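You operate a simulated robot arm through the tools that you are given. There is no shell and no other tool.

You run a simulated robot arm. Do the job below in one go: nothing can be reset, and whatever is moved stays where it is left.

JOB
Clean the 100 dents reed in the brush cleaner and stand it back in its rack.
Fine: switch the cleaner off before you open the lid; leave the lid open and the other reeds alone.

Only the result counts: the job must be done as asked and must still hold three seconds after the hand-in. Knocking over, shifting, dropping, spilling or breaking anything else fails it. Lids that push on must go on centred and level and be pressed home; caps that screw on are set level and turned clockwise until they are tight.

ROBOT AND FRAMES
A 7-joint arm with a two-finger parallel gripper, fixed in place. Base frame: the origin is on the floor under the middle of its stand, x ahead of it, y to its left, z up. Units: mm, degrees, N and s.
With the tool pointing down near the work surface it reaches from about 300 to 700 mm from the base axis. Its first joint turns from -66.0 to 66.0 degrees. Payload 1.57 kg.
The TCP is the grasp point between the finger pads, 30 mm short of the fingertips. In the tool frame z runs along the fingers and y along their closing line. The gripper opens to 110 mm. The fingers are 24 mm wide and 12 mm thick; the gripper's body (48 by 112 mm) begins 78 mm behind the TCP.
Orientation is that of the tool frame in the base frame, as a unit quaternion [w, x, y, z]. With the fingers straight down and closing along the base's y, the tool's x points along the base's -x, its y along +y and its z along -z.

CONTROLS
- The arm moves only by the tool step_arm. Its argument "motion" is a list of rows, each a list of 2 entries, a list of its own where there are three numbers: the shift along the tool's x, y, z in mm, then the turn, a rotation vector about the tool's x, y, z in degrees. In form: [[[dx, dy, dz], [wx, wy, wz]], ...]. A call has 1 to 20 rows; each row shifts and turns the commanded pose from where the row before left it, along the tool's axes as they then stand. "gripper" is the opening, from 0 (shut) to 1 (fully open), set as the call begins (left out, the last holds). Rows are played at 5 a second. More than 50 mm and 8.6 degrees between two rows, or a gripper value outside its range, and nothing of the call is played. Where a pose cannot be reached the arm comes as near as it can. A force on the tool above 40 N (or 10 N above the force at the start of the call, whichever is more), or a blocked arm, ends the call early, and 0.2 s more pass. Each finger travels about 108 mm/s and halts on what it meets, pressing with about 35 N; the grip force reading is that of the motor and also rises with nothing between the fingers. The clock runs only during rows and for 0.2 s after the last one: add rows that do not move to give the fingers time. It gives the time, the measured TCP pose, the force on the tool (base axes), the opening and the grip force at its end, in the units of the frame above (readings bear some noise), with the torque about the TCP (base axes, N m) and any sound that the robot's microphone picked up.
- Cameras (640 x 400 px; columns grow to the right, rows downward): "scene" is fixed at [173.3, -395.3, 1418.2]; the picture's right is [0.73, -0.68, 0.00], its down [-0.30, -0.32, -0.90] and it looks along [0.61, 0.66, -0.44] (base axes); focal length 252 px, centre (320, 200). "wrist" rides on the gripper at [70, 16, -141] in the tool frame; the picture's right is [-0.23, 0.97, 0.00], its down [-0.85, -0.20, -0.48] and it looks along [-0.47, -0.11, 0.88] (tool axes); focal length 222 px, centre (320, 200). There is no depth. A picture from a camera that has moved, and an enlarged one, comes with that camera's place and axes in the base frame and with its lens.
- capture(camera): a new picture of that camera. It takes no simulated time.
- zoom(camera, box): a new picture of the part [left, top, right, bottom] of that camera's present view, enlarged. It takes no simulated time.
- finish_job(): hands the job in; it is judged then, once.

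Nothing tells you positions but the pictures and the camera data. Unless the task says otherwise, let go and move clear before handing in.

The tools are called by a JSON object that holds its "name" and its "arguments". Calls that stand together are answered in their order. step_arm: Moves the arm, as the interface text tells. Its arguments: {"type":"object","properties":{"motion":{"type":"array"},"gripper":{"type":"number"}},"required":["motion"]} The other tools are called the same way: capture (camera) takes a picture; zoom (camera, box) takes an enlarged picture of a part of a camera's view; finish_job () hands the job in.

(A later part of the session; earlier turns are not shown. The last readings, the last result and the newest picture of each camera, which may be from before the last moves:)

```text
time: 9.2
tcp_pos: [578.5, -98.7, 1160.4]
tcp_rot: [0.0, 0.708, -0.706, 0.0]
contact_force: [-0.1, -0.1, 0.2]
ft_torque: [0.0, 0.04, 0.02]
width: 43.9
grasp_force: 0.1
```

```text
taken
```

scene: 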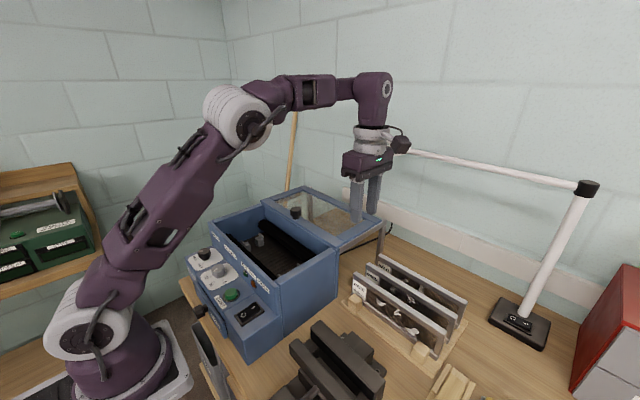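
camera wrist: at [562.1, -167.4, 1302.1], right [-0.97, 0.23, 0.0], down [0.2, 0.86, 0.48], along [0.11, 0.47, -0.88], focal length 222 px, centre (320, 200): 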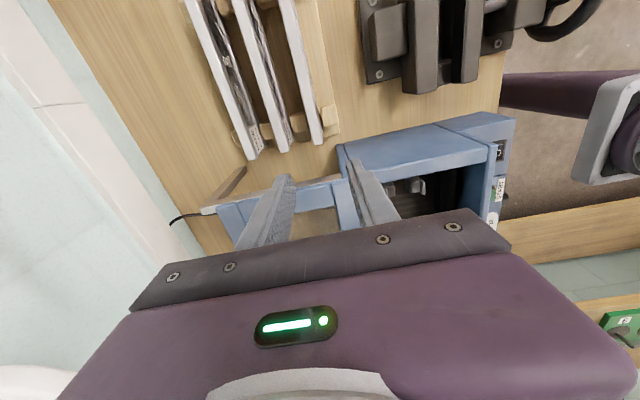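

The gripper is turned; the lamp head is well clear at about (850, 0, 1213). I'll move above the middle of the 100-dents reed and check alignment.

{"name": "step_arm", "arguments": {"motion": [[[25.8, -16.1, 27.5], [0, 0, 0]], [[25.8, -16.1, 27.5], [0, 0, 0]], [[25.8, -16.1, 27.5], [0, 0, 0]], [[25.8, -16.1, 27.5], [0, 0, 0]]]}}

{"name": "capture", "arguments": {"camera": "wrist"}}

{"name": "zoom", "arguments": {"camera": "scene", "box": [340, 200, 480, 360]}}

{"name": "zoom", "arguments": {"camera": "wrist", "box": [190, 60, 390, 220]}}

```text
time: 10.2
tcp_pos: [638.8, -196.2, 1049.8]
tcp_rot: [0.0, -0.707, 0.707, 0.0]
contact_force: [0.7, -0.3, -0.3]
ft_torque: [0.0, 0.03, 0.0]
width: 43.9
grasp_force: 0.0
out of reach, approached as far as the arm can: row 4
```

```text
taken
camera wrist: at [622.6, -265.2, 1190.6], right [-0.97, 0.23, 0.0], down [0.2, 0.85, 0.48], along [0.11, 0.47, -0.88], focal length 222 px, centre (320, 200)
```

wrist: 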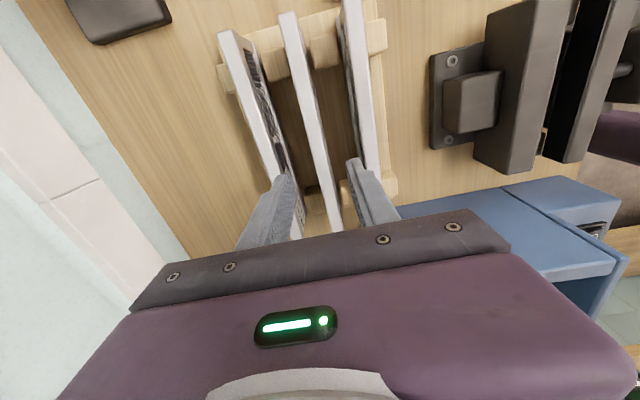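

```text
2.50 times, centred on (410, 280) of scene
camera zoom: at [173.4, -395.3, 1418.1], right [0.73, -0.68, 0.0], down [-0.3, -0.32, -0.9], along [0.61, 0.66, -0.44], focal length 629 px, centre (95, 0)
```

zoom: 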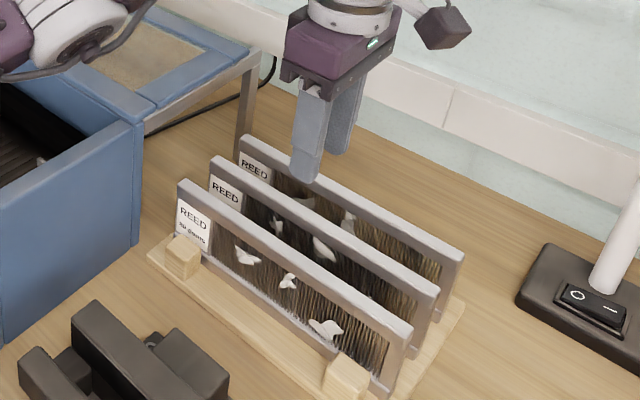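

```text
2.50 times, centred on (290, 140) of wrist
camera zoom: at [622.6, -265.2, 1190.6], right [-0.97, 0.23, 0.0], down [0.2, 0.85, 0.48], along [0.11, 0.47, -0.88], focal length 555 px, centre (395, 350)
```

zoom: 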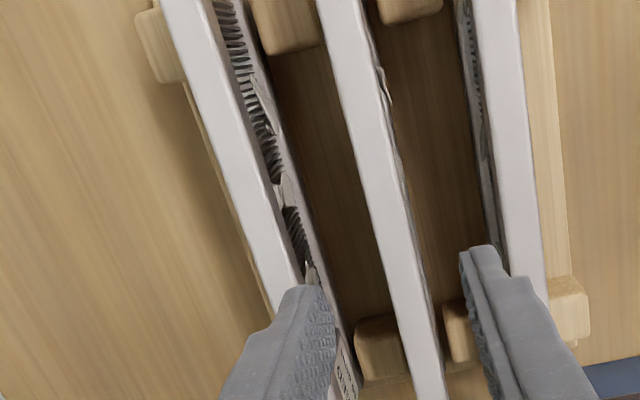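

The arm ran out of reach right at the reed's centre at this height, so I'll grip slightly nearer (y≈-185) and check the x alignment first.

{"name": "step_arm", "arguments": {"motion": [[[-17, 0, 0], [0, 0, 0]], [[0, 0, 20], [0, 0, 0]], [[0, 0, 20], [0, 0, 0]]]}}

{"name": "zoom", "arguments": {"camera": "wrist", "box": [220, 60, 420, 230]}}

{"name": "zoom", "arguments": {"camera": "scene", "box": [360, 220, 460, 320]}}

```text
time: 11.0
tcp_pos: [637.6, -181.6, 1008.9]
tcp_rot: [0.001, -0.706, 0.708, -0.001]
contact_force: [-0.1, -0.3, 1.2]
ft_torque: [0.0, 0.03, -0.01]
width: 43.9
grasp_force: 0.0
```

```text
2.35 times, centred on (320, 145) of wrist
camera zoom: at [620.4, -250.8, 1151.3], right [-0.97, 0.23, 0.0], down [0.2, 0.85, 0.48], along [0.11, 0.47, -0.88], focal length 523 px, centre (320, 329)
```

zoom: 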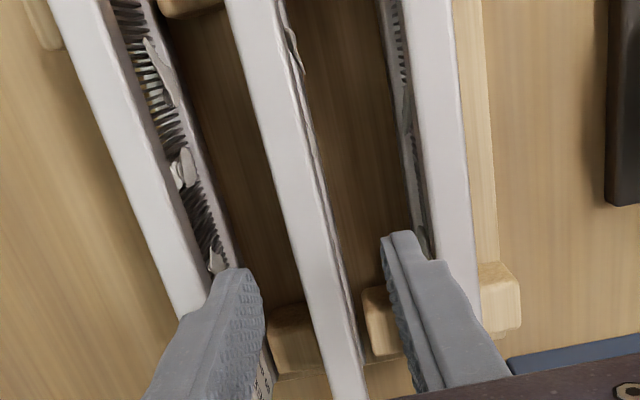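

```text
4.00 times, centred on (410, 270) of scene
camera zoom: at [173.3, -395.3, 1418.2], right [0.73, -0.68, 0.0], down [-0.3, -0.32, -0.9], along [0.61, 0.66, -0.44], focal length 1007 px, centre (-40, -80)
```

zoom: 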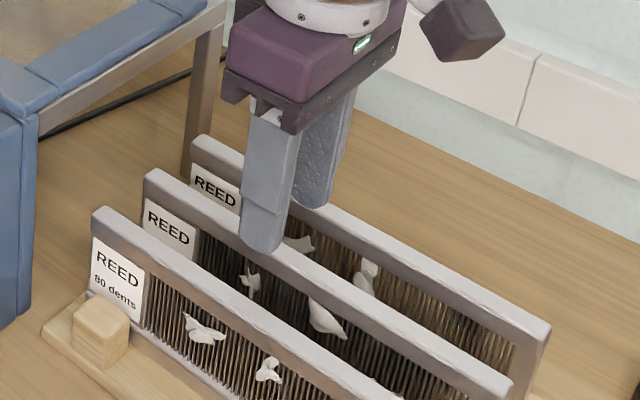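

The fingers straddle the middle reed; I'll nudge +3.5 mm in x and lower to grip the top bar.

{"name": "step_arm", "arguments": {"motion": [[[0, -3.5, 10], [0, 0, 0]], [[0, 0, 16], [0, 0, 0]], [[0, 0, 16], [0, 0, 0]], [[0, 0, 16], [0, 0, 0]]]}}

{"name": "zoom", "arguments": {"camera": "wrist", "box": [220, 60, 420, 230]}}

{"name": "zoom", "arguments": {"camera": "scene", "box": [360, 220, 460, 320]}}

```text
time: 12.0
tcp_pos: [640.9, -182.2, 951.7]
tcp_rot: [0.0, -0.707, 0.707, 0.0]
contact_force: [0.2, 0.1, 0.0]
ft_torque: [-0.02, -0.03, 0.02]
width: 44.3
grasp_force: 0.1
```

```text
2.35 times, centred on (320, 145) of wrist
camera zoom: at [625.0, -251.6, 1093.2], right [-0.97, 0.23, 0.0], down [0.2, 0.85, 0.48], along [0.11, 0.47, -0.88], focal length 523 px, centre (320, 329)
```

zoom: 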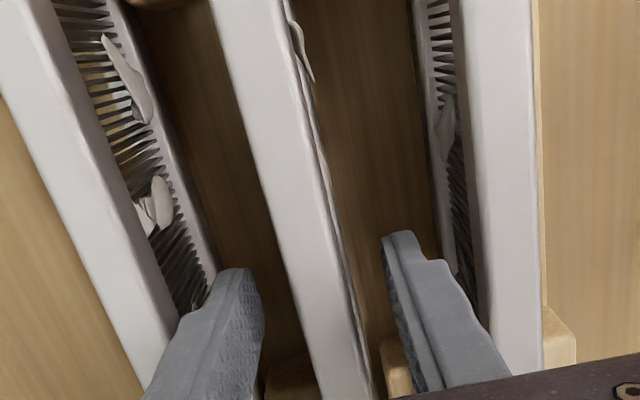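

```text
4.00 times, centred on (410, 270) of scene
camera zoom: at [173.3, -395.3, 1418.2], right [0.73, -0.68, 0.0], down [-0.3, -0.32, -0.9], along [0.61, 0.66, -0.44], focal length 1007 px, centre (-40, -80)
```

zoom: 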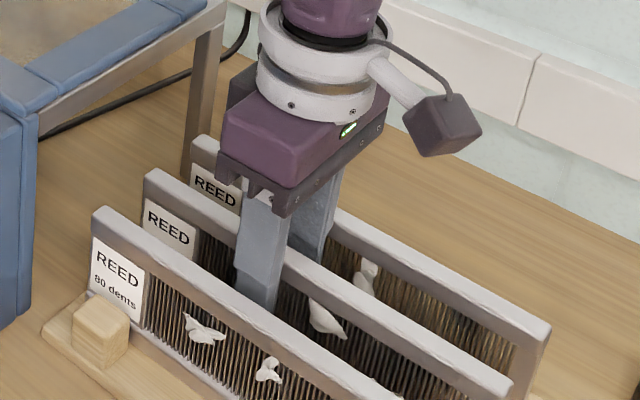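

Fingers are around the bar of the 100-dents reed; closing now.

{"name": "step_arm", "arguments": {"motion": [[[0, 0, 0], [0, 0, 0]], [[0, 0, 0], [0, 0, 0]], [[0, 0, 0], [0, 0, 0]], [[0, 0, 0], [0, 0, 0]]], "gripper": 0.05}}

{"name": "zoom", "arguments": {"camera": "wrist", "box": [220, 60, 420, 230]}}

{"name": "zoom", "arguments": {"camera": "scene", "box": [350, 220, 470, 360]}}

```text
time: 13.0
tcp_pos: [641.5, -181.7, 952.6]
tcp_rot: [0.0, -0.707, 0.708, 0.002]
contact_force: [-0.9, -0.3, 0.4]
ft_torque: [-0.09, 0.0, 0.05]
width: 15.8
grasp_force: 31.3
```

```text
2.35 times, centred on (320, 145) of wrist
camera zoom: at [625.0, -251.6, 1093.3], right [-0.97, 0.23, 0.0], down [0.2, 0.85, 0.48], along [0.11, 0.47, -0.88], focal length 523 px, centre (320, 329)
```

zoom: 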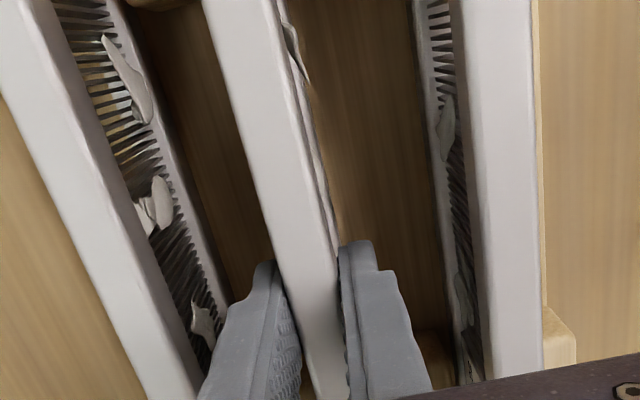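

```text
2.86 times, centred on (410, 290) of scene
camera zoom: at [173.3, -395.3, 1418.2], right [0.73, -0.68, 0.0], down [-0.3, -0.32, -0.9], along [0.61, 0.66, -0.44], focal length 719 px, centre (63, -57)
```

zoom: 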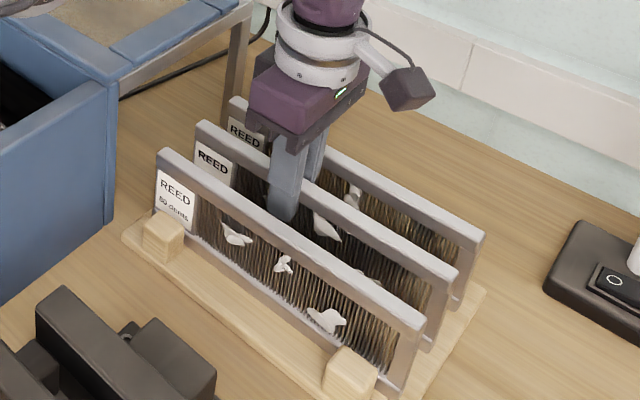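

The reed is gripped (15.8 mm, 31 N). Lifting it straight up a bit, then checking.

{"name": "step_arm", "arguments": {"motion": [[[0, 0, -10], [0, 0, 0]], [[0, 0, -15], [0, 0, 0]], [[0, 0, -20], [0, 0, 0]], [[0, 0, -20], [0, 0, 0]], [[0, 0, -20], [0, 0, 0]], [[0, 0, -15], [0, 0, 0]], [[0, 0, 0], [0, 0, 0]]]}}

{"name": "capture", "arguments": {"camera": "scene"}}

{"name": "zoom", "arguments": {"camera": "scene", "box": [340, 180, 480, 360]}}

{"name": "capture", "arguments": {"camera": "wrist"}}

```text
time: 14.6
tcp_pos: [639.1, -183.1, 1053.9]
tcp_rot: [-0.001, 0.707, -0.707, -0.001]
contact_force: [-1.0, -0.3, -4.9]
ft_torque: [0.1, 0.0, -0.01]
width: 15.7
grasp_force: 31.2
```

```text
taken
```

scene: 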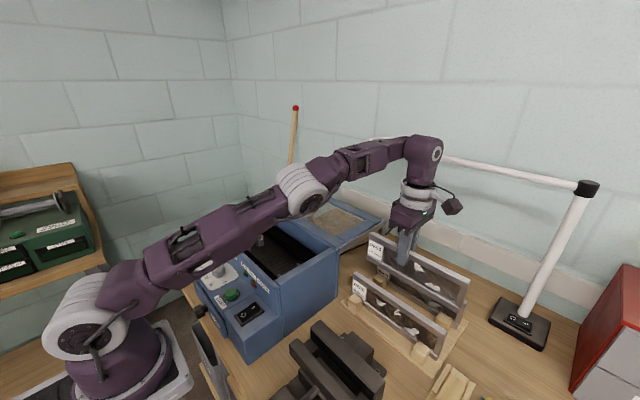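

```text
2.22 times, centred on (410, 270) of scene
camera zoom: at [173.4, -395.3, 1418.1], right [0.73, -0.68, 0.0], down [-0.3, -0.32, -0.9], along [0.61, 0.66, -0.44], focal length 559 px, centre (120, 44)
```

zoom: 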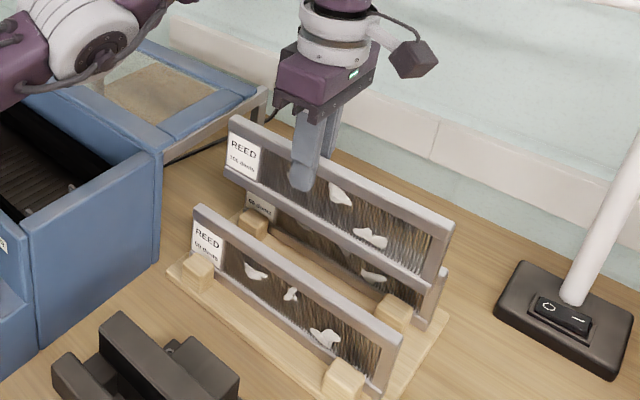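

```text
taken
camera wrist: at [621.9, -252.3, 1194.7], right [-0.97, 0.23, 0.0], down [0.2, 0.85, 0.48], along [0.11, 0.47, -0.88], focal length 222 px, centre (320, 200)
```

wrist: 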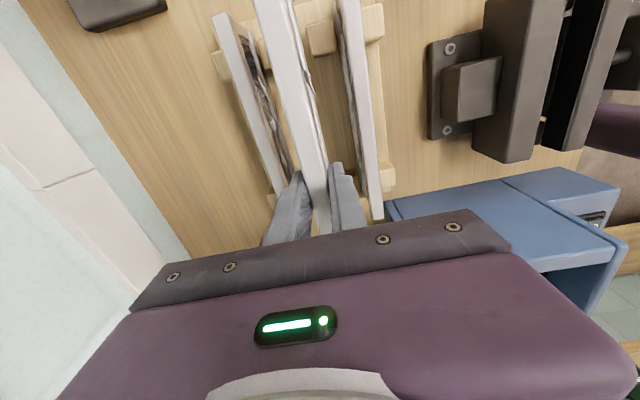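

{"name": "zoom", "arguments": {"camera": "scene", "box": [415, 260, 465, 330]}}

{"name": "zoom", "arguments": {"camera": "scene", "box": [355, 220, 415, 280]}}

{"name": "zoom", "arguments": {"camera": "scene", "box": [375, 265, 455, 350]}}

```text
5.71 times, centred on (440, 295) of scene
camera zoom: at [173.4, -395.3, 1418.1], right [0.73, -0.68, 0.0], down [-0.3, -0.32, -0.9], along [0.61, 0.66, -0.44], focal length 1438 px, centre (-366, -343)
```

zoom: 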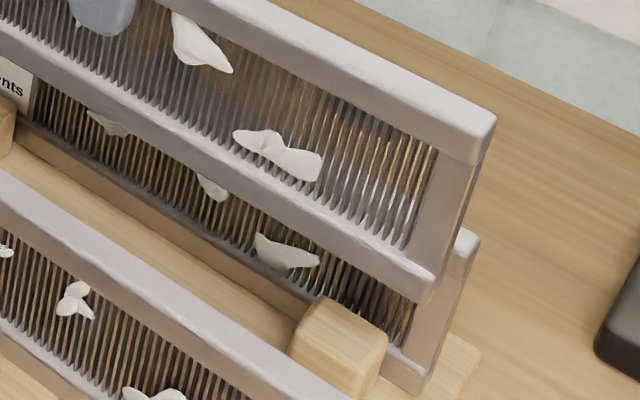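

```text
6.67 times, centred on (385, 250) of scene
camera zoom: at [173.4, -395.3, 1418.1], right [0.73, -0.68, 0.0], down [-0.3, -0.32, -0.9], along [0.61, 0.66, -0.44], focal length 1678 px, centre (-113, -133)
```

zoom: 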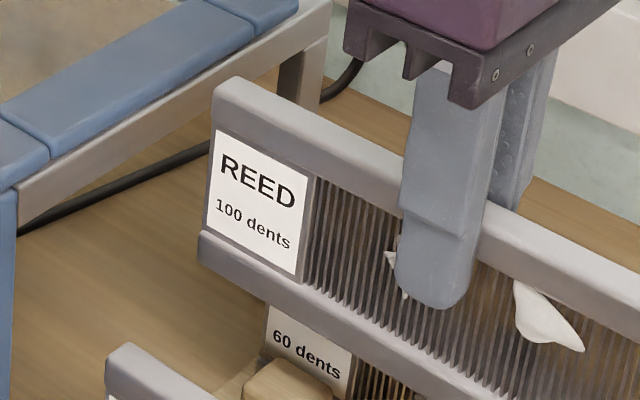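

```text
4.71 times, centred on (415, 308) of scene
camera zoom: at [173.4, -395.3, 1418.1], right [0.73, -0.68, 0.0], down [-0.3, -0.32, -0.9], along [0.61, 0.66, -0.44], focal length 1184 px, centre (-127, -306)
```

zoom: 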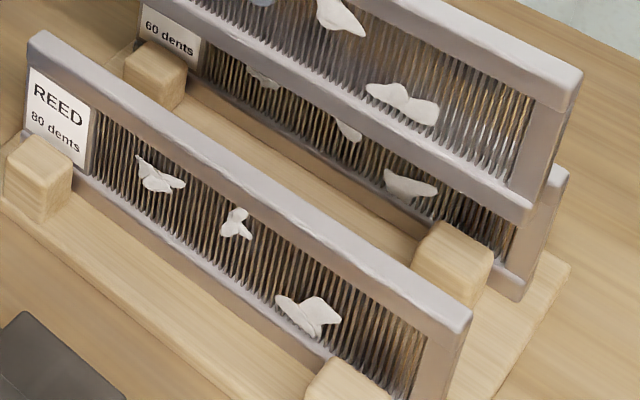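

The reed hangs well (about 0.5 kg, roughly 240 × 76 × 15 mm, gripped ~20 mm off its middle). I'll carry it back and up, clear of its neighbours, and look at the rack and chamber.

{"name": "step_arm", "arguments": {"motion": [[[0, 20, -20], [0, 0, 0]], [[0, 36, -24], [0, 0, 0]], [[0, 36, -24], [0, 0, 0]], [[0, 36, -20], [0, 0, 0]], [[0, 36, -10], [0, 0, 0]], [[0, 0, 0], [0, 0, 0]]]}}

{"name": "capture", "arguments": {"camera": "scene"}}

{"name": "capture", "arguments": {"camera": "wrist"}}

```text
time: 16.0
tcp_pos: [474.9, -180.3, 1151.2]
tcp_rot: [0.0, -0.706, 0.708, 0.0]
contact_force: [-0.3, 0.3, -3.2]
ft_torque: [0.04, -0.04, 0.03]
width: 16.1
grasp_force: 31.1
```

```text
taken
```

scene: 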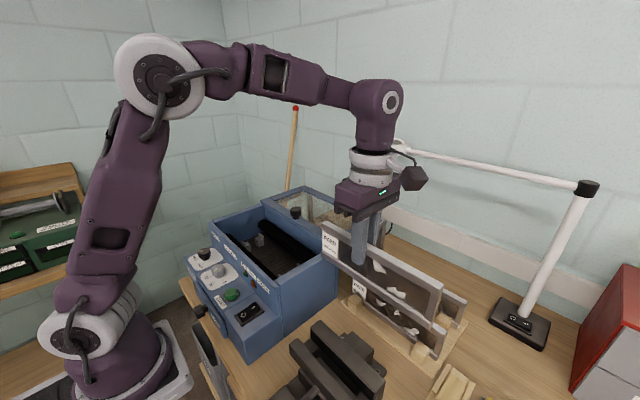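

```text
taken
camera wrist: at [457.6, -249.5, 1292.0], right [-0.97, 0.23, 0.0], down [0.2, 0.85, 0.48], along [0.11, 0.47, -0.88], focal length 222 px, centre (320, 200)
```

wrist: 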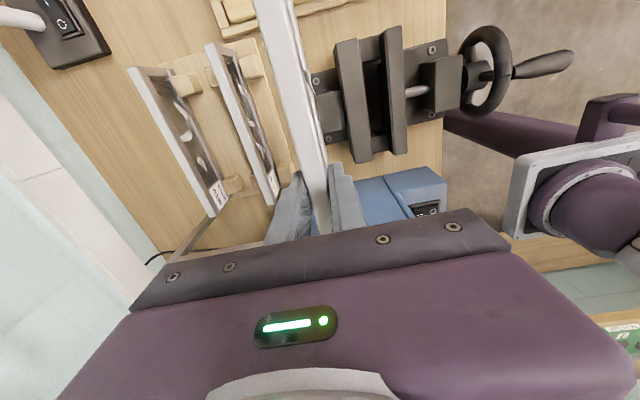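

{"name": "zoom", "arguments": {"camera": "wrist", "box": [120, 30, 310, 220]}}

{"name": "zoom", "arguments": {"camera": "scene", "box": [340, 260, 480, 380]}}

```text
2.11 times, centred on (215, 125) of wrist
camera zoom: at [457.6, -249.5, 1292.0], right [-0.97, 0.23, 0.0], down [0.2, 0.85, 0.48], along [0.11, 0.47, -0.88], focal length 468 px, centre (541, 358)
```

zoom: 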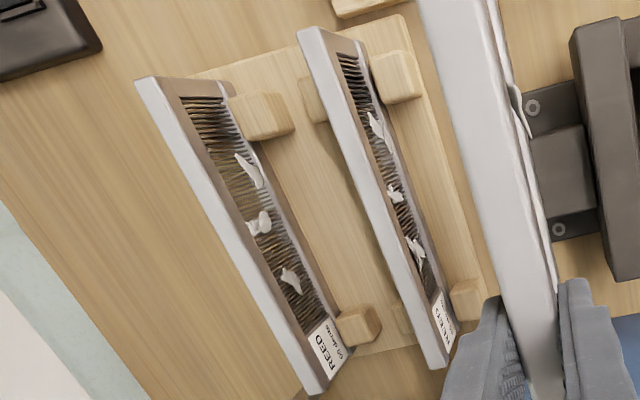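

```text
3.33 times, centred on (410, 320) of scene
camera zoom: at [173.3, -395.3, 1418.1], right [0.73, -0.68, 0.0], down [-0.3, -0.32, -0.9], along [0.61, 0.66, -0.44], focal length 839 px, centre (20, -200)
```

zoom: 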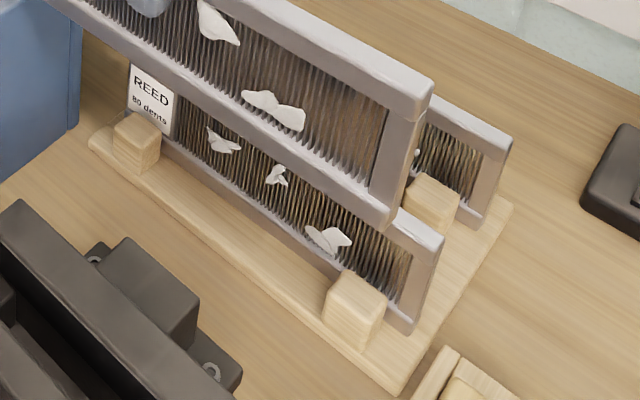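

The rack slot posts leave about a 28 mm gap (x≈630–657), and the cleaner's holders leave a similar ~27 mm gap centred at x≈461, so the reed stands upright between them. I'll carry it over the chamber centre (TCP ≈ (461, 149.5)) at safe height.

{"name": "step_arm", "arguments": {"motion": [[[-20, 1, 0], [0, 0, 0]], [[-40, 2, 0], [0, 0, 0]], [[-45, 2, 0], [0, 0, 0]], [[-45, 2, 0], [0, 0, 0]], [[-45, 2, 0], [0, 0, 0]], [[-45, 2, 0], [0, 0, 0]], [[-45, 2, 0], [0, 0, 0]], [[-30, 1, 0], [0, 0, 0]], [[-15, 0, 0], [0, 0, 0]], [[0, 0, 0], [0, 0, 0]]]}}

{"name": "capture", "arguments": {"camera": "scene"}}

{"name": "capture", "arguments": {"camera": "wrist"}}

```text
time: 18.2
tcp_pos: [461.0, 146.7, 1149.1]
tcp_rot: [0.0, -0.707, 0.708, 0.001]
contact_force: [0.4, 0.0, -4.5]
ft_torque: [0.05, -0.01, 0.0]
width: 16.0
grasp_force: 31.0
```

```text
taken
```

scene: 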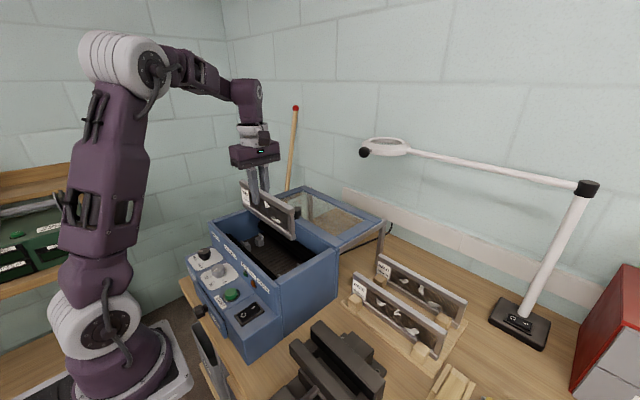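

```text
taken
camera wrist: at [444.5, 77.9, 1290.8], right [-0.97, 0.23, 0.0], down [0.2, 0.85, 0.48], along [0.11, 0.47, -0.88], focal length 222 px, centre (320, 200)
```

wrist: 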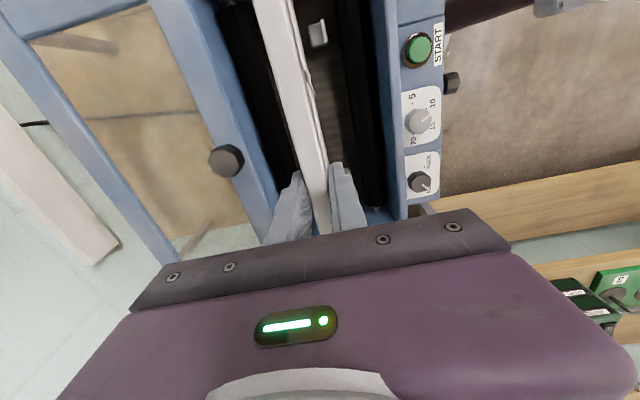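

{"name": "zoom", "arguments": {"camera": "scene", "box": [205, 160, 345, 285]}}

{"name": "zoom", "arguments": {"camera": "wrist", "box": [210, 0, 410, 210]}}

{"name": "zoom", "arguments": {"camera": "scene", "box": [340, 240, 480, 360]}}

```text
3.20 times, centred on (275, 222) of scene
camera zoom: at [173.4, -395.2, 1418.2], right [0.73, -0.68, 0.0], down [-0.3, -0.32, -0.9], along [0.61, 0.66, -0.44], focal length 805 px, centre (464, 128)
```

zoom: 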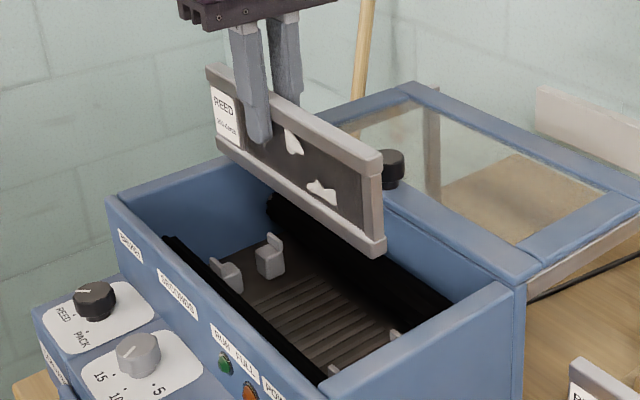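

```text
1.90 times, centred on (310, 105) of wrist
camera zoom: at [444.5, 77.9, 1290.8], right [-0.97, 0.23, 0.0], down [0.2, 0.85, 0.48], along [0.11, 0.47, -0.88], focal length 423 px, centre (339, 381)
```

zoom: 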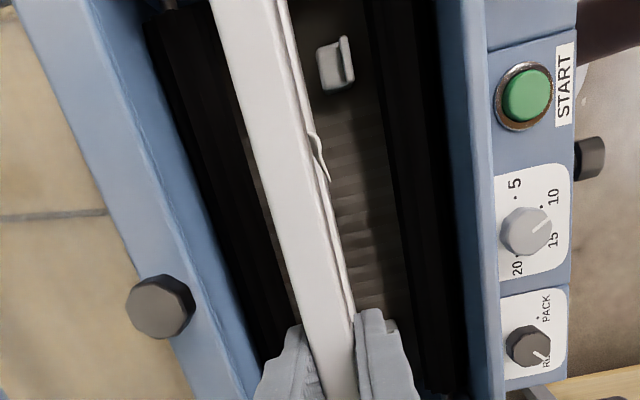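

```text
3.33 times, centred on (410, 300) of scene
camera zoom: at [173.4, -395.2, 1418.2], right [0.73, -0.68, 0.0], down [-0.3, -0.32, -0.9], along [0.61, 0.66, -0.44], focal length 839 px, centre (20, -133)
```

zoom: 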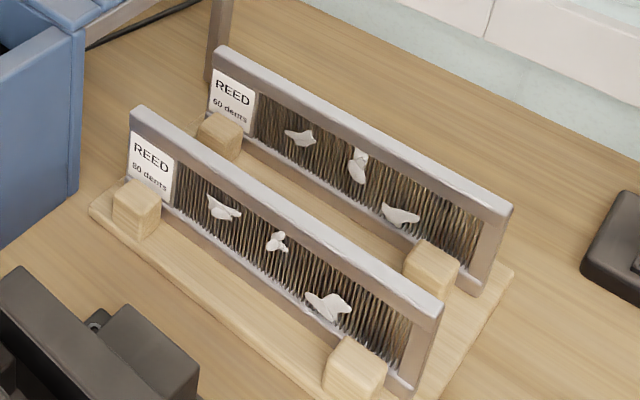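

The reed hangs above the chamber parallel to the brushes. Lowering it partway and checking alignment with the holders.

{"name": "step_arm", "arguments": {"motion": [[[-2.8, 0, 0], [0, 0, 0]], [[0, 0, 20], [0, 0, 0]], [[0, 0, 20], [0, 0, 0]], [[0, 0, 20], [0, 0, 0]], [[0, 0, 15], [0, 0, 0]], [[0, 0, 15], [0, 0, 0]], [[0, 0, 0], [0, 0, 0]]]}}

{"name": "zoom", "arguments": {"camera": "scene", "box": [205, 180, 345, 285]}}

{"name": "zoom", "arguments": {"camera": "wrist", "box": [210, 0, 410, 210]}}

```text
time: 19.8
tcp_pos: [462.8, 151.2, 1062.0]
tcp_rot: [0.0, -0.706, 0.708, -0.001]
contact_force: [-0.2, -0.3, -4.2]
ft_torque: [0.04, 0.01, 0.01]
width: 15.9
grasp_force: 31.4
```

```text
3.81 times, centred on (275, 232) of scene
camera zoom: at [173.3, -395.2, 1418.2], right [0.73, -0.68, 0.0], down [-0.3, -0.32, -0.9], along [0.61, 0.66, -0.44], focal length 959 px, centre (491, 76)
```

zoom: 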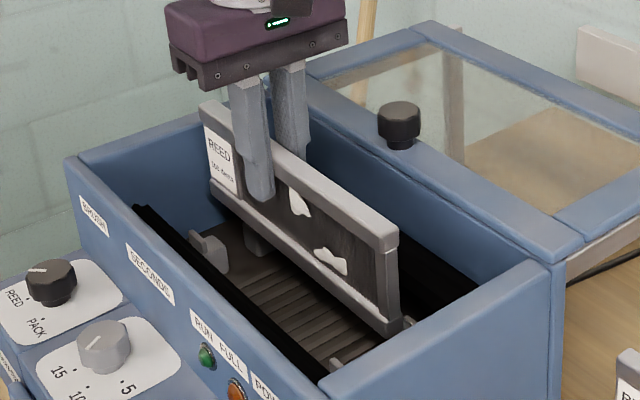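

```text
1.90 times, centred on (310, 105) of wrist
camera zoom: at [446.2, 82.0, 1202.5], right [-0.97, 0.23, 0.0], down [0.2, 0.85, 0.48], along [0.11, 0.47, -0.88], focal length 423 px, centre (339, 381)
```

zoom: 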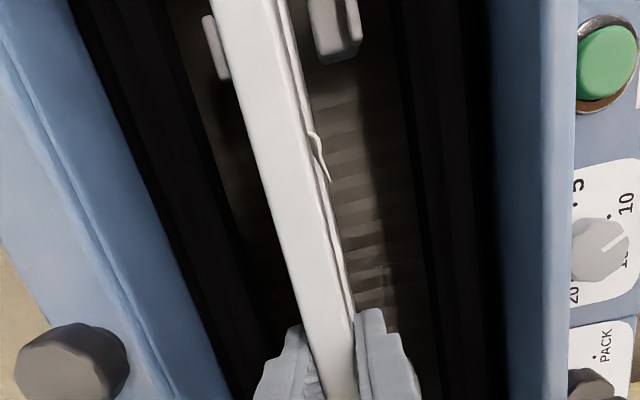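

Holder inner faces check out at x≈447 and 473.6. I'll shift 2 mm in -x and lower gently between them, stopping on contact.

{"name": "step_arm", "arguments": {"motion": [[[0, 2, 0], [0, 0, 0]], [[0, 0, 8], [0, 0, 0]], [[0, 0, 8], [0, 0, 0]], [[0, 0, 8], [0, 0, 0]], [[0, 0, 6], [0, 0, 0]], [[0, 0, 0], [0, 0, 0]]]}}

{"name": "zoom", "arguments": {"camera": "wrist", "box": [240, 0, 370, 120]}}

{"name": "zoom", "arguments": {"camera": "scene", "box": [225, 200, 325, 285]}}

```text
time: 21.2
tcp_pos: [460.8, 151.2, 1030.9]
tcp_rot: [0.0, 0.707, -0.707, 0.0]
contact_force: [-0.4, 0.3, -4.0]
ft_torque: [0.08, 0.02, -0.02]
width: 16.0
grasp_force: 31.0
```

```text
3.33 times, centred on (305, 60) of wrist
camera zoom: at [443.3, 80.7, 1172.1], right [-0.97, 0.23, 0.0], down [0.2, 0.85, 0.48], along [0.11, 0.47, -0.88], focal length 740 px, centre (370, 667)
```

zoom: 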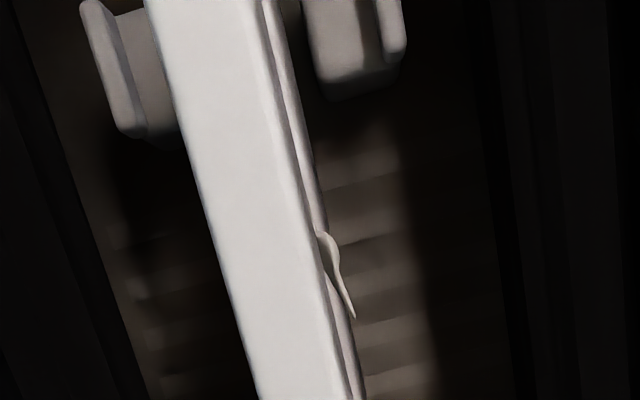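

```text
4.71 times, centred on (275, 242) of scene
camera zoom: at [173.3, -395.2, 1418.2], right [0.73, -0.68, 0.0], down [-0.3, -0.32, -0.9], along [0.61, 0.66, -0.44], focal length 1184 px, centre (532, 0)
```

zoom: 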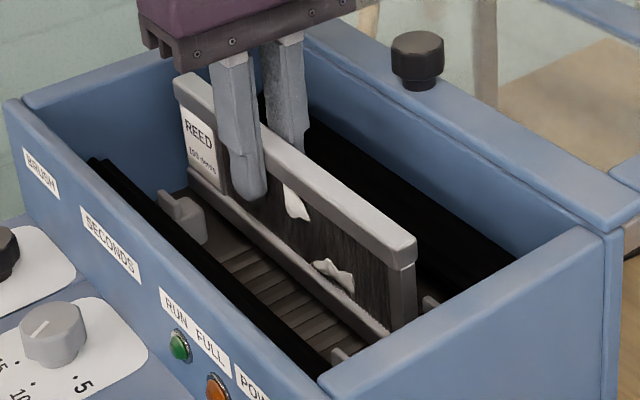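

Well centred between the holders. Continuing down in small steps until it stands on the floor.

{"name": "step_arm", "arguments": {"motion": [[[0, 0, 3], [0, 0, 0]], [[0, 0, 3], [0, 0, 0]], [[0, 0, 3], [0, 0, 0]], [[0, 0, 3], [0, 0, 0]], [[0, 0, 0], [0, 0, 0]]]}}

```text
time: 22.4
tcp_pos: [461.8, 149.4, 1017.7]
tcp_rot: [0.001, -0.707, 0.707, 0.0]
contact_force: [0.2, 0.8, -3.7]
ft_torque: [0.03, -0.02, 0.01]
width: 15.7
grasp_force: 31.4
```

{"name": "step_arm", "arguments": {"motion": [[[0, 0, 2], [0, 0, 0]], [[0, 0, 2], [0, 0, 0]], [[0, 0, 2], [0, 0, 0]], [[0, 0, 0], [0, 0, 0]]]}}

{"name": "zoom", "arguments": {"camera": "scene", "box": [225, 200, 325, 285]}}

```text
time: 23.4
tcp_pos: [461.4, 151.3, 1012.4]
tcp_rot: [0.0, -0.707, 0.707, 0.0]
contact_force: [0.5, -0.1, -4.0]
ft_torque: [0.08, -0.01, 0.01]
width: 15.8
grasp_force: 31.4
```

```text
4.71 times, centred on (275, 242) of scene
camera zoom: at [173.3, -395.2, 1418.2], right [0.73, -0.68, 0.0], down [-0.3, -0.32, -0.9], along [0.61, 0.66, -0.44], focal length 1184 px, centre (532, 0)
```

zoom: 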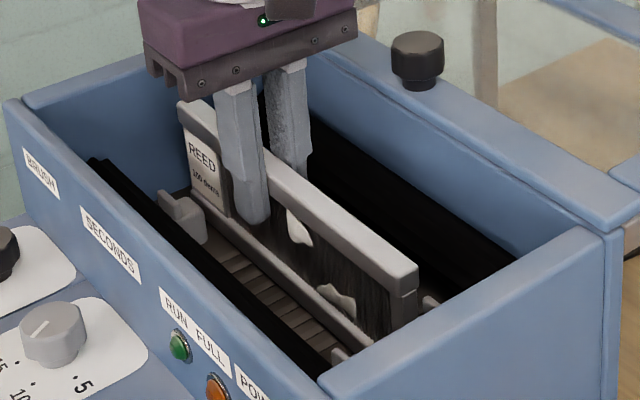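

{"name": "step_arm", "arguments": {"motion": [[[0, 0, 2], [0, 0, 0]], [[0, 0, 2], [0, 0, 0]], [[0, 0, 2], [0, 0, 0]], [[0, 0, 2], [0, 0, 0]], [[0, 0, 0], [0, 0, 0]]]}}

```text
time: 24.6
tcp_pos: [459.4, 150.9, 1005.4]
tcp_rot: [0.002, -0.707, 0.707, 0.0]
contact_force: [-5.2, 0.4, 31.7]
ft_torque: [-0.13, 0.47, -0.04]
width: 15.9
grasp_force: 31.2
```

Contact with the floor. I'll ease off by about 2 mm and check before letting go.

{"name": "step_arm", "arguments": {"motion": [[[0, 0, -1.5], [0, 0, 0]], [[0, 0, 0], [0, 0, 0]]]}}

{"name": "zoom", "arguments": {"camera": "wrist", "box": [240, 0, 370, 120]}}

{"name": "zoom", "arguments": {"camera": "scene", "box": [225, 210, 325, 285]}}

```text
time: 25.2
tcp_pos: [460.2, 150.0, 1005.6]
tcp_rot: [0.001, -0.707, 0.708, 0.0]
contact_force: [-2.4, 0.6, 17.9]
ft_torque: [0.84, 0.16, -0.06]
width: 15.7
grasp_force: 31.6
```

```text
3.33 times, centred on (305, 60) of wrist
camera zoom: at [443.4, 81.0, 1146.8], right [-0.97, 0.23, 0.0], down [0.2, 0.85, 0.48], along [0.11, 0.47, -0.88], focal length 740 px, centre (370, 667)
```

zoom: 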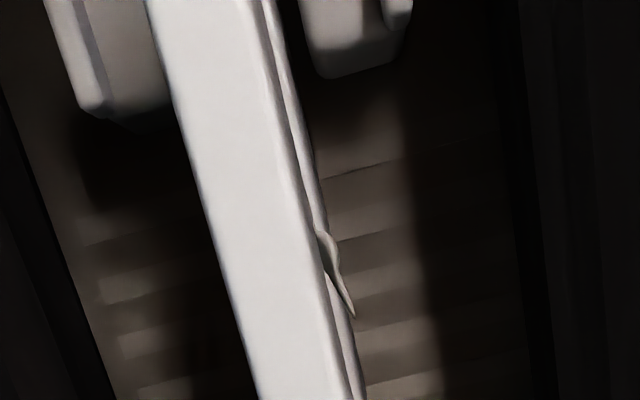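

```text
5.33 times, centred on (275, 248) of scene
camera zoom: at [173.0, -395.4, 1418.2], right [0.73, -0.68, 0.0], down [-0.3, -0.32, -0.9], along [0.61, 0.66, -0.44], focal length 1342 px, centre (560, -53)
```

zoom: 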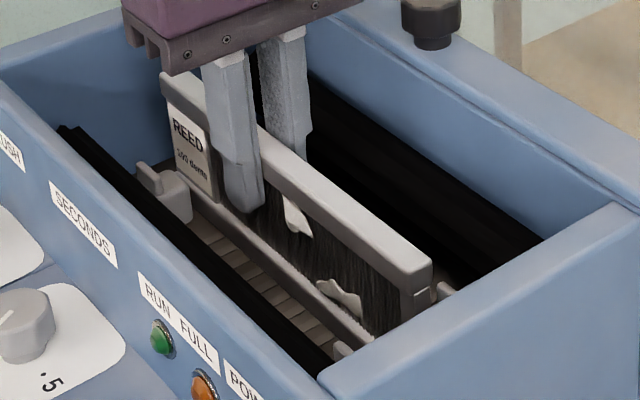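

{"name": "step_arm", "arguments": {"motion": [[[0, 0, -1], [0, 0, 0]], [[0, 0, 0], [0, 0, 0]]]}}

```text
time: 25.8
tcp_pos: [460.1, 149.0, 1005.5]
tcp_rot: [0.0, -0.707, 0.707, 0.001]
contact_force: [-0.7, -0.1, -4.2]
ft_torque: [0.08, 0.0, 0.02]
width: 15.3
grasp_force: 31.4
```

The load is just about on the floor. Releasing now.

{"name": "step_arm", "arguments": {"motion": [[[0, 0, 0], [0, 0, 0]], [[0, 0, 0], [0, 0, 0]], [[0, 0, 0], [0, 0, 0]]], "gripper": 0.34}}

{"name": "zoom", "arguments": {"camera": "wrist", "box": [220, 0, 420, 210]}}

{"name": "zoom", "arguments": {"camera": "scene", "box": [225, 210, 325, 285]}}

```text
time: 26.6
tcp_pos: [460.2, 150.0, 1006.4]
tcp_rot: [-0.001, 0.708, -0.707, 0.0]
contact_force: [-1.0, -0.1, -1.0]
ft_torque: [0.04, -0.02, -0.01]
width: 37.3
grasp_force: 0.1
```

```text
1.90 times, centred on (320, 105) of wrist
camera zoom: at [443.1, 80.6, 1147.7], right [-0.97, 0.23, 0.0], down [0.2, 0.85, 0.48], along [0.11, 0.47, -0.88], focal length 423 px, centre (320, 381)
```

zoom: 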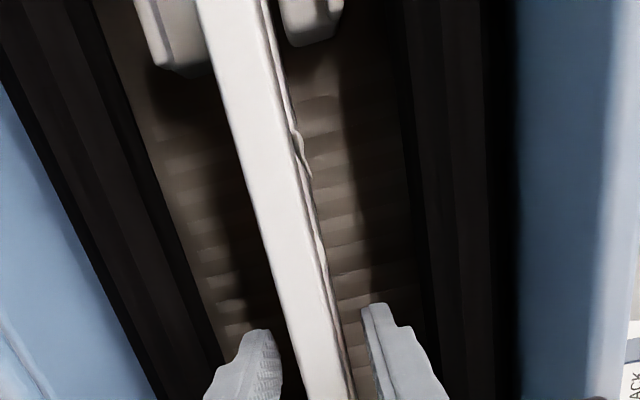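

```text
5.33 times, centred on (275, 248) of scene
camera zoom: at [173.3, -395.3, 1418.2], right [0.73, -0.68, 0.0], down [-0.3, -0.32, -0.9], along [0.61, 0.66, -0.44], focal length 1342 px, centre (560, -53)
```

zoom: 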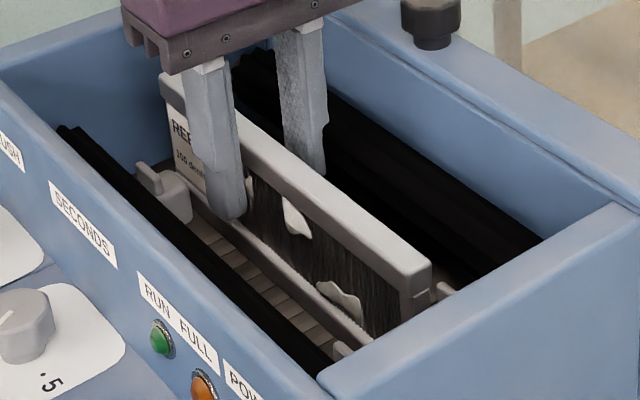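

The reed stands upright and free between the holders. I'll raise the gripper clear and look at the lid and its knob.

{"name": "step_arm", "arguments": {"motion": [[[0, 0, -10], [0, 0, 0]], [[0, 0, -20], [0, 0, 0]], [[0, 0, -30], [0, 0, 0]], [[0, 0, -40], [0, 0, 0]], [[0, 0, -40], [0, 0, 0]], [[0, 0, 0], [0, 0, 0]]]}}

{"name": "capture", "arguments": {"camera": "wrist"}}

{"name": "zoom", "arguments": {"camera": "scene", "box": [205, 180, 400, 300]}}

{"name": "zoom", "arguments": {"camera": "scene", "box": [275, 195, 325, 235]}}

{"name": "zoom", "arguments": {"camera": "scene", "box": [310, 210, 400, 270]}}

```text
time: 28.0
tcp_pos: [459.8, 150.1, 1146.9]
tcp_rot: [0.0, -0.707, 0.707, 0.0]
contact_force: [0.6, -0.4, 0.1]
ft_torque: [-0.04, 0.02, 0.0]
width: 37.6
grasp_force: 0.1
```

```text
taken
camera wrist: at [442.9, 80.8, 1288.4], right [-0.97, 0.23, 0.0], down [0.2, 0.85, 0.48], along [0.11, 0.47, -0.88], focal length 222 px, centre (320, 200)
```

wrist: 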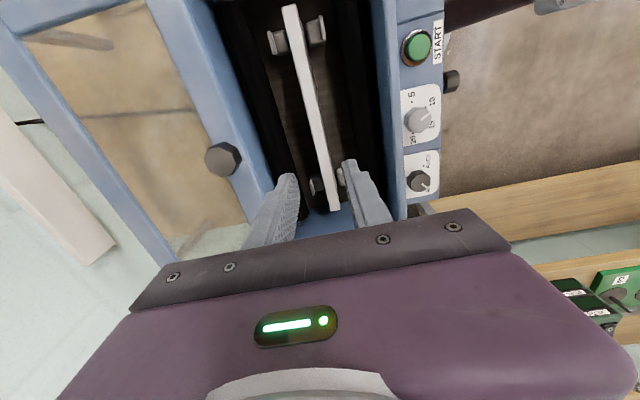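

```text
3.28 times, centred on (302, 240) of scene
camera zoom: at [173.3, -395.3, 1418.2], right [0.73, -0.68, 0.0], down [-0.3, -0.32, -0.9], along [0.61, 0.66, -0.44], focal length 826 px, centre (377, 69)
```

zoom: 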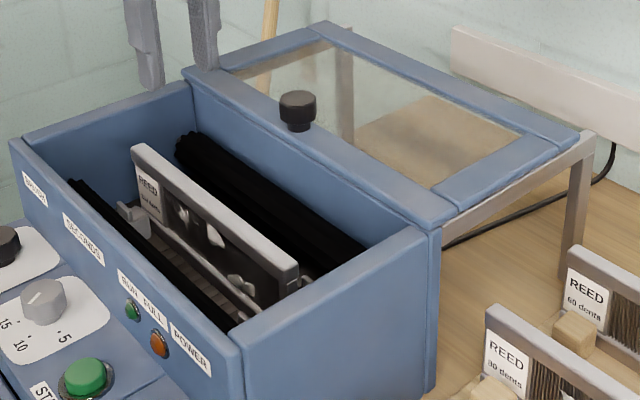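

```text
10.00 times, centred on (300, 215) of scene
camera zoom: at [173.3, -395.3, 1418.2], right [0.73, -0.68, 0.0], down [-0.3, -0.32, -0.9], along [0.61, 0.66, -0.44], focal length 2516 px, centre (520, 50)
```

zoom: 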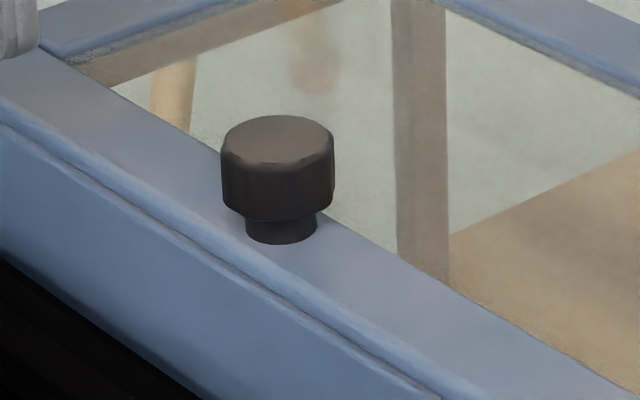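

```text
6.67 times, centred on (355, 240) of scene
camera zoom: at [173.3, -395.3, 1418.2], right [0.73, -0.68, 0.0], down [-0.3, -0.32, -0.9], along [0.61, 0.66, -0.44], focal length 1678 px, centre (87, -67)
```

zoom: 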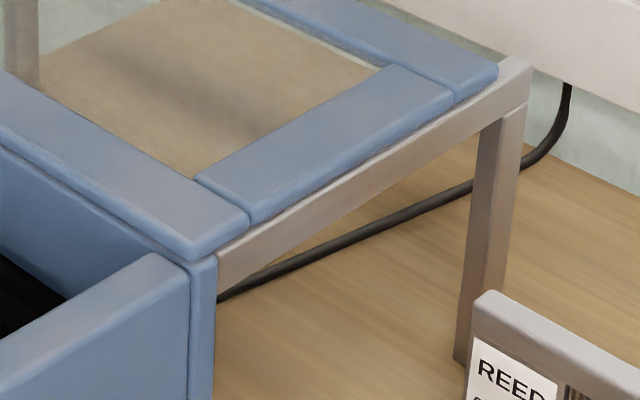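

The lid slides on rear rails, with its knob near (556, 127) at top z≈1065–1075. I'll move above the knob with the fingers open for a closer measurement.

{"name": "step_arm", "arguments": {"motion": [[[8, -32, 0], [0, 0, 0]], [[8, -32, 0], [0, 0, 0]], [[7, -32, 0], [0, 0, 0]], [[0, 0, 0], [0, 0, 0]]], "gripper": 0.75}}

{"name": "capture", "arguments": {"camera": "wrist"}}

{"name": "zoom", "arguments": {"camera": "wrist", "box": [230, 130, 410, 230]}}

{"name": "zoom", "arguments": {"camera": "scene", "box": [260, 170, 340, 230]}}

```text
time: 29.0
tcp_pos: [558.1, 124.5, 1145.9]
tcp_rot: [0.001, -0.706, 0.708, -0.001]
contact_force: [-0.4, 0.6, 0.5]
ft_torque: [0.01, -0.03, -0.02]
width: 82.6
grasp_force: 0.1
```

```text
taken
camera wrist: at [540.2, 55.7, 1287.5], right [-0.97, 0.23, 0.0], down [0.2, 0.85, 0.48], along [0.11, 0.47, -0.88], focal length 222 px, centre (320, 200)
```

wrist: 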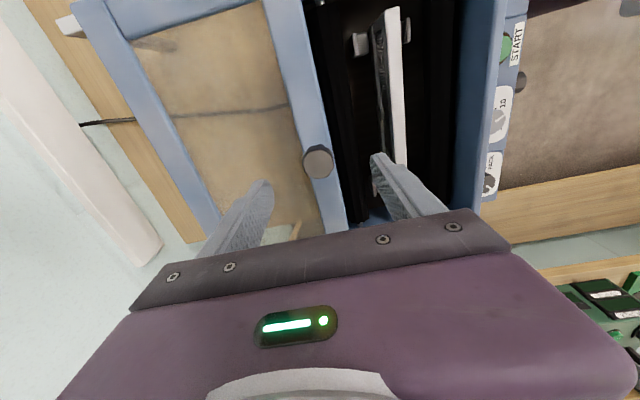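

```text
3.56 times, centred on (320, 180) of wrist
camera zoom: at [540.2, 55.7, 1287.5], right [-0.97, 0.23, 0.0], down [0.2, 0.85, 0.48], along [0.11, 0.47, -0.88], focal length 790 px, centre (320, 271)
```

zoom: 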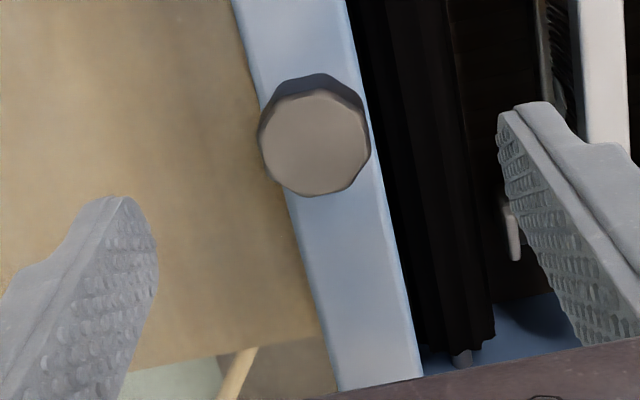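

```text
6.67 times, centred on (300, 200) of scene
camera zoom: at [173.3, -395.3, 1418.2], right [0.73, -0.68, 0.0], down [-0.3, -0.32, -0.9], along [0.61, 0.66, -0.44], focal length 1678 px, centre (453, 200)
```

zoom: 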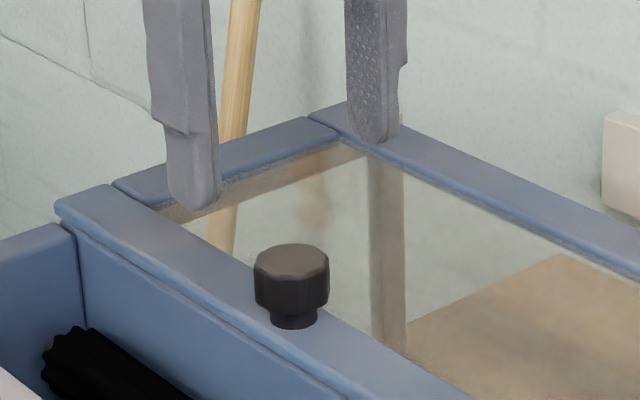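

Knob top is at about (560, 129, 1072), 31 mm across; the lid surface is near z≈1045. I'll lower the open fingers around the knob.

{"name": "step_arm", "arguments": {"motion": [[[-4.5, -2, 10], [0, 0, 0]], [[0, 0, 20], [0, 0, 0]], [[0, 0, 15], [0, 0, 0]], [[0, 0, 12], [0, 0, 0]], [[0, 0, 7], [0, 0, 0]], [[0, 0, 0], [0, 0, 0]]]}}

{"name": "zoom", "arguments": {"camera": "scene", "box": [260, 180, 340, 240]}}

{"name": "zoom", "arguments": {"camera": "wrist", "box": [210, 110, 430, 230]}}

```text
time: 30.4
tcp_pos: [559.5, 131.3, 1082.8]
tcp_rot: [0.001, -0.706, 0.708, 0.0]
contact_force: [0.4, -0.4, 0.8]
ft_torque: [-0.01, 0.01, 0.0]
width: 82.6
grasp_force: 0.1
```

```text
6.67 times, centred on (300, 210) of scene
camera zoom: at [173.3, -395.3, 1418.2], right [0.73, -0.68, 0.0], down [-0.3, -0.32, -0.9], along [0.61, 0.66, -0.44], focal length 1678 px, centre (453, 133)
```

zoom: 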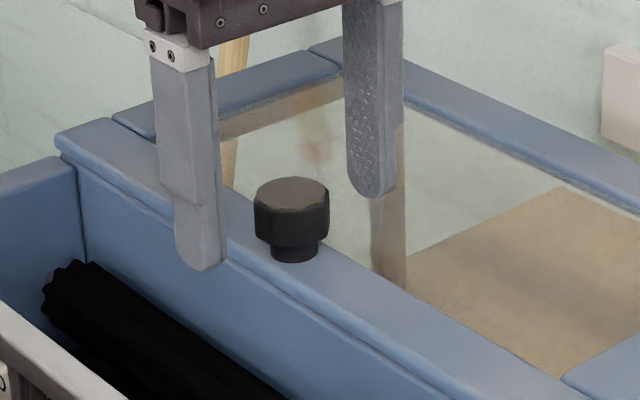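

```text
2.91 times, centred on (320, 170) of wrist
camera zoom: at [542.2, 61.2, 1225.0], right [-0.97, 0.23, 0.0], down [0.2, 0.85, 0.48], along [0.11, 0.47, -0.88], focal length 646 px, centre (320, 287)
```

zoom: 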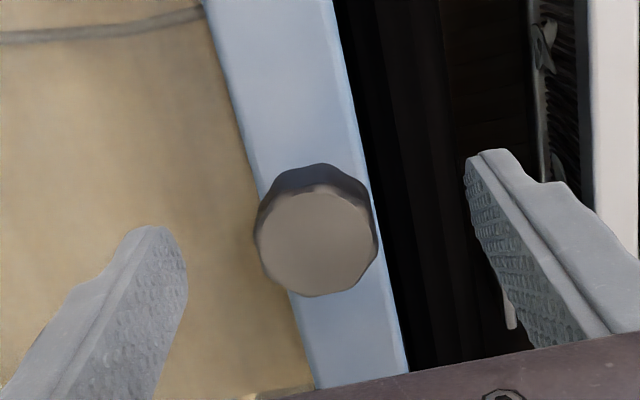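

Fingers straddle the knob evenly. Closing on it.

{"name": "step_arm", "arguments": {"motion": [[[0, 0, 0], [0, 0, 0]], [[0, 0, 0], [0, 0, 0]], [[0, 0, 0], [0, 0, 0]], [[0, 0, 0], [0, 0, 0]]], "gripper": 0.2}}

{"name": "zoom", "arguments": {"camera": "scene", "box": [260, 180, 340, 240]}}

```text
time: 31.4
tcp_pos: [560.0, 129.7, 1084.0]
tcp_rot: [0.0, 0.707, -0.707, 0.0]
contact_force: [-0.9, -0.3, -2.3]
ft_torque: [0.11, -0.32, -0.02]
width: 32.6
grasp_force: 40.8
```

```text
6.67 times, centred on (300, 210) of scene
camera zoom: at [173.3, -395.3, 1418.2], right [0.73, -0.68, 0.0], down [-0.3, -0.32, -0.9], along [0.61, 0.66, -0.44], focal length 1678 px, centre (453, 133)
```

zoom: 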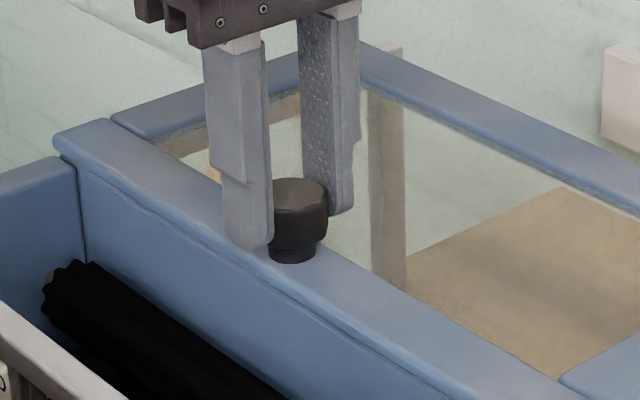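

The knob is held. Sliding the lid toward the robot (-x) in small steps.

{"name": "step_arm", "arguments": {"motion": [[[0, 5, 0], [0, 0, 0]], [[0, 10, 0], [0, 0, 0]], [[0, 10, 0], [0, 0, 0]], [[0, 0, 0], [0, 0, 0]]]}}

{"name": "zoom", "arguments": {"camera": "scene", "box": [210, 170, 390, 290]}}

```text
time: 32.4
tcp_pos: [532.7, 129.6, 1083.8]
tcp_rot: [0.0, -0.707, 0.707, 0.001]
contact_force: [-0.4, -2.0, -1.5]
ft_torque: [0.28, -0.5, 0.15]
width: 32.6
grasp_force: 40.8
```

```text
3.33 times, centred on (300, 230) of scene
camera zoom: at [173.3, -395.3, 1418.1], right [0.73, -0.68, 0.0], down [-0.3, -0.32, -0.9], along [0.61, 0.66, -0.44], focal length 839 px, centre (387, 100)
```

zoom: 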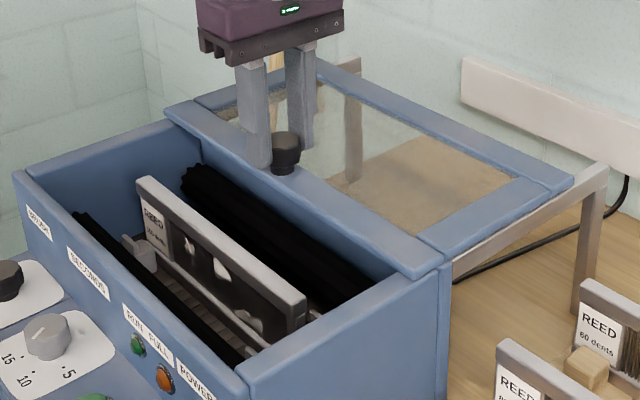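

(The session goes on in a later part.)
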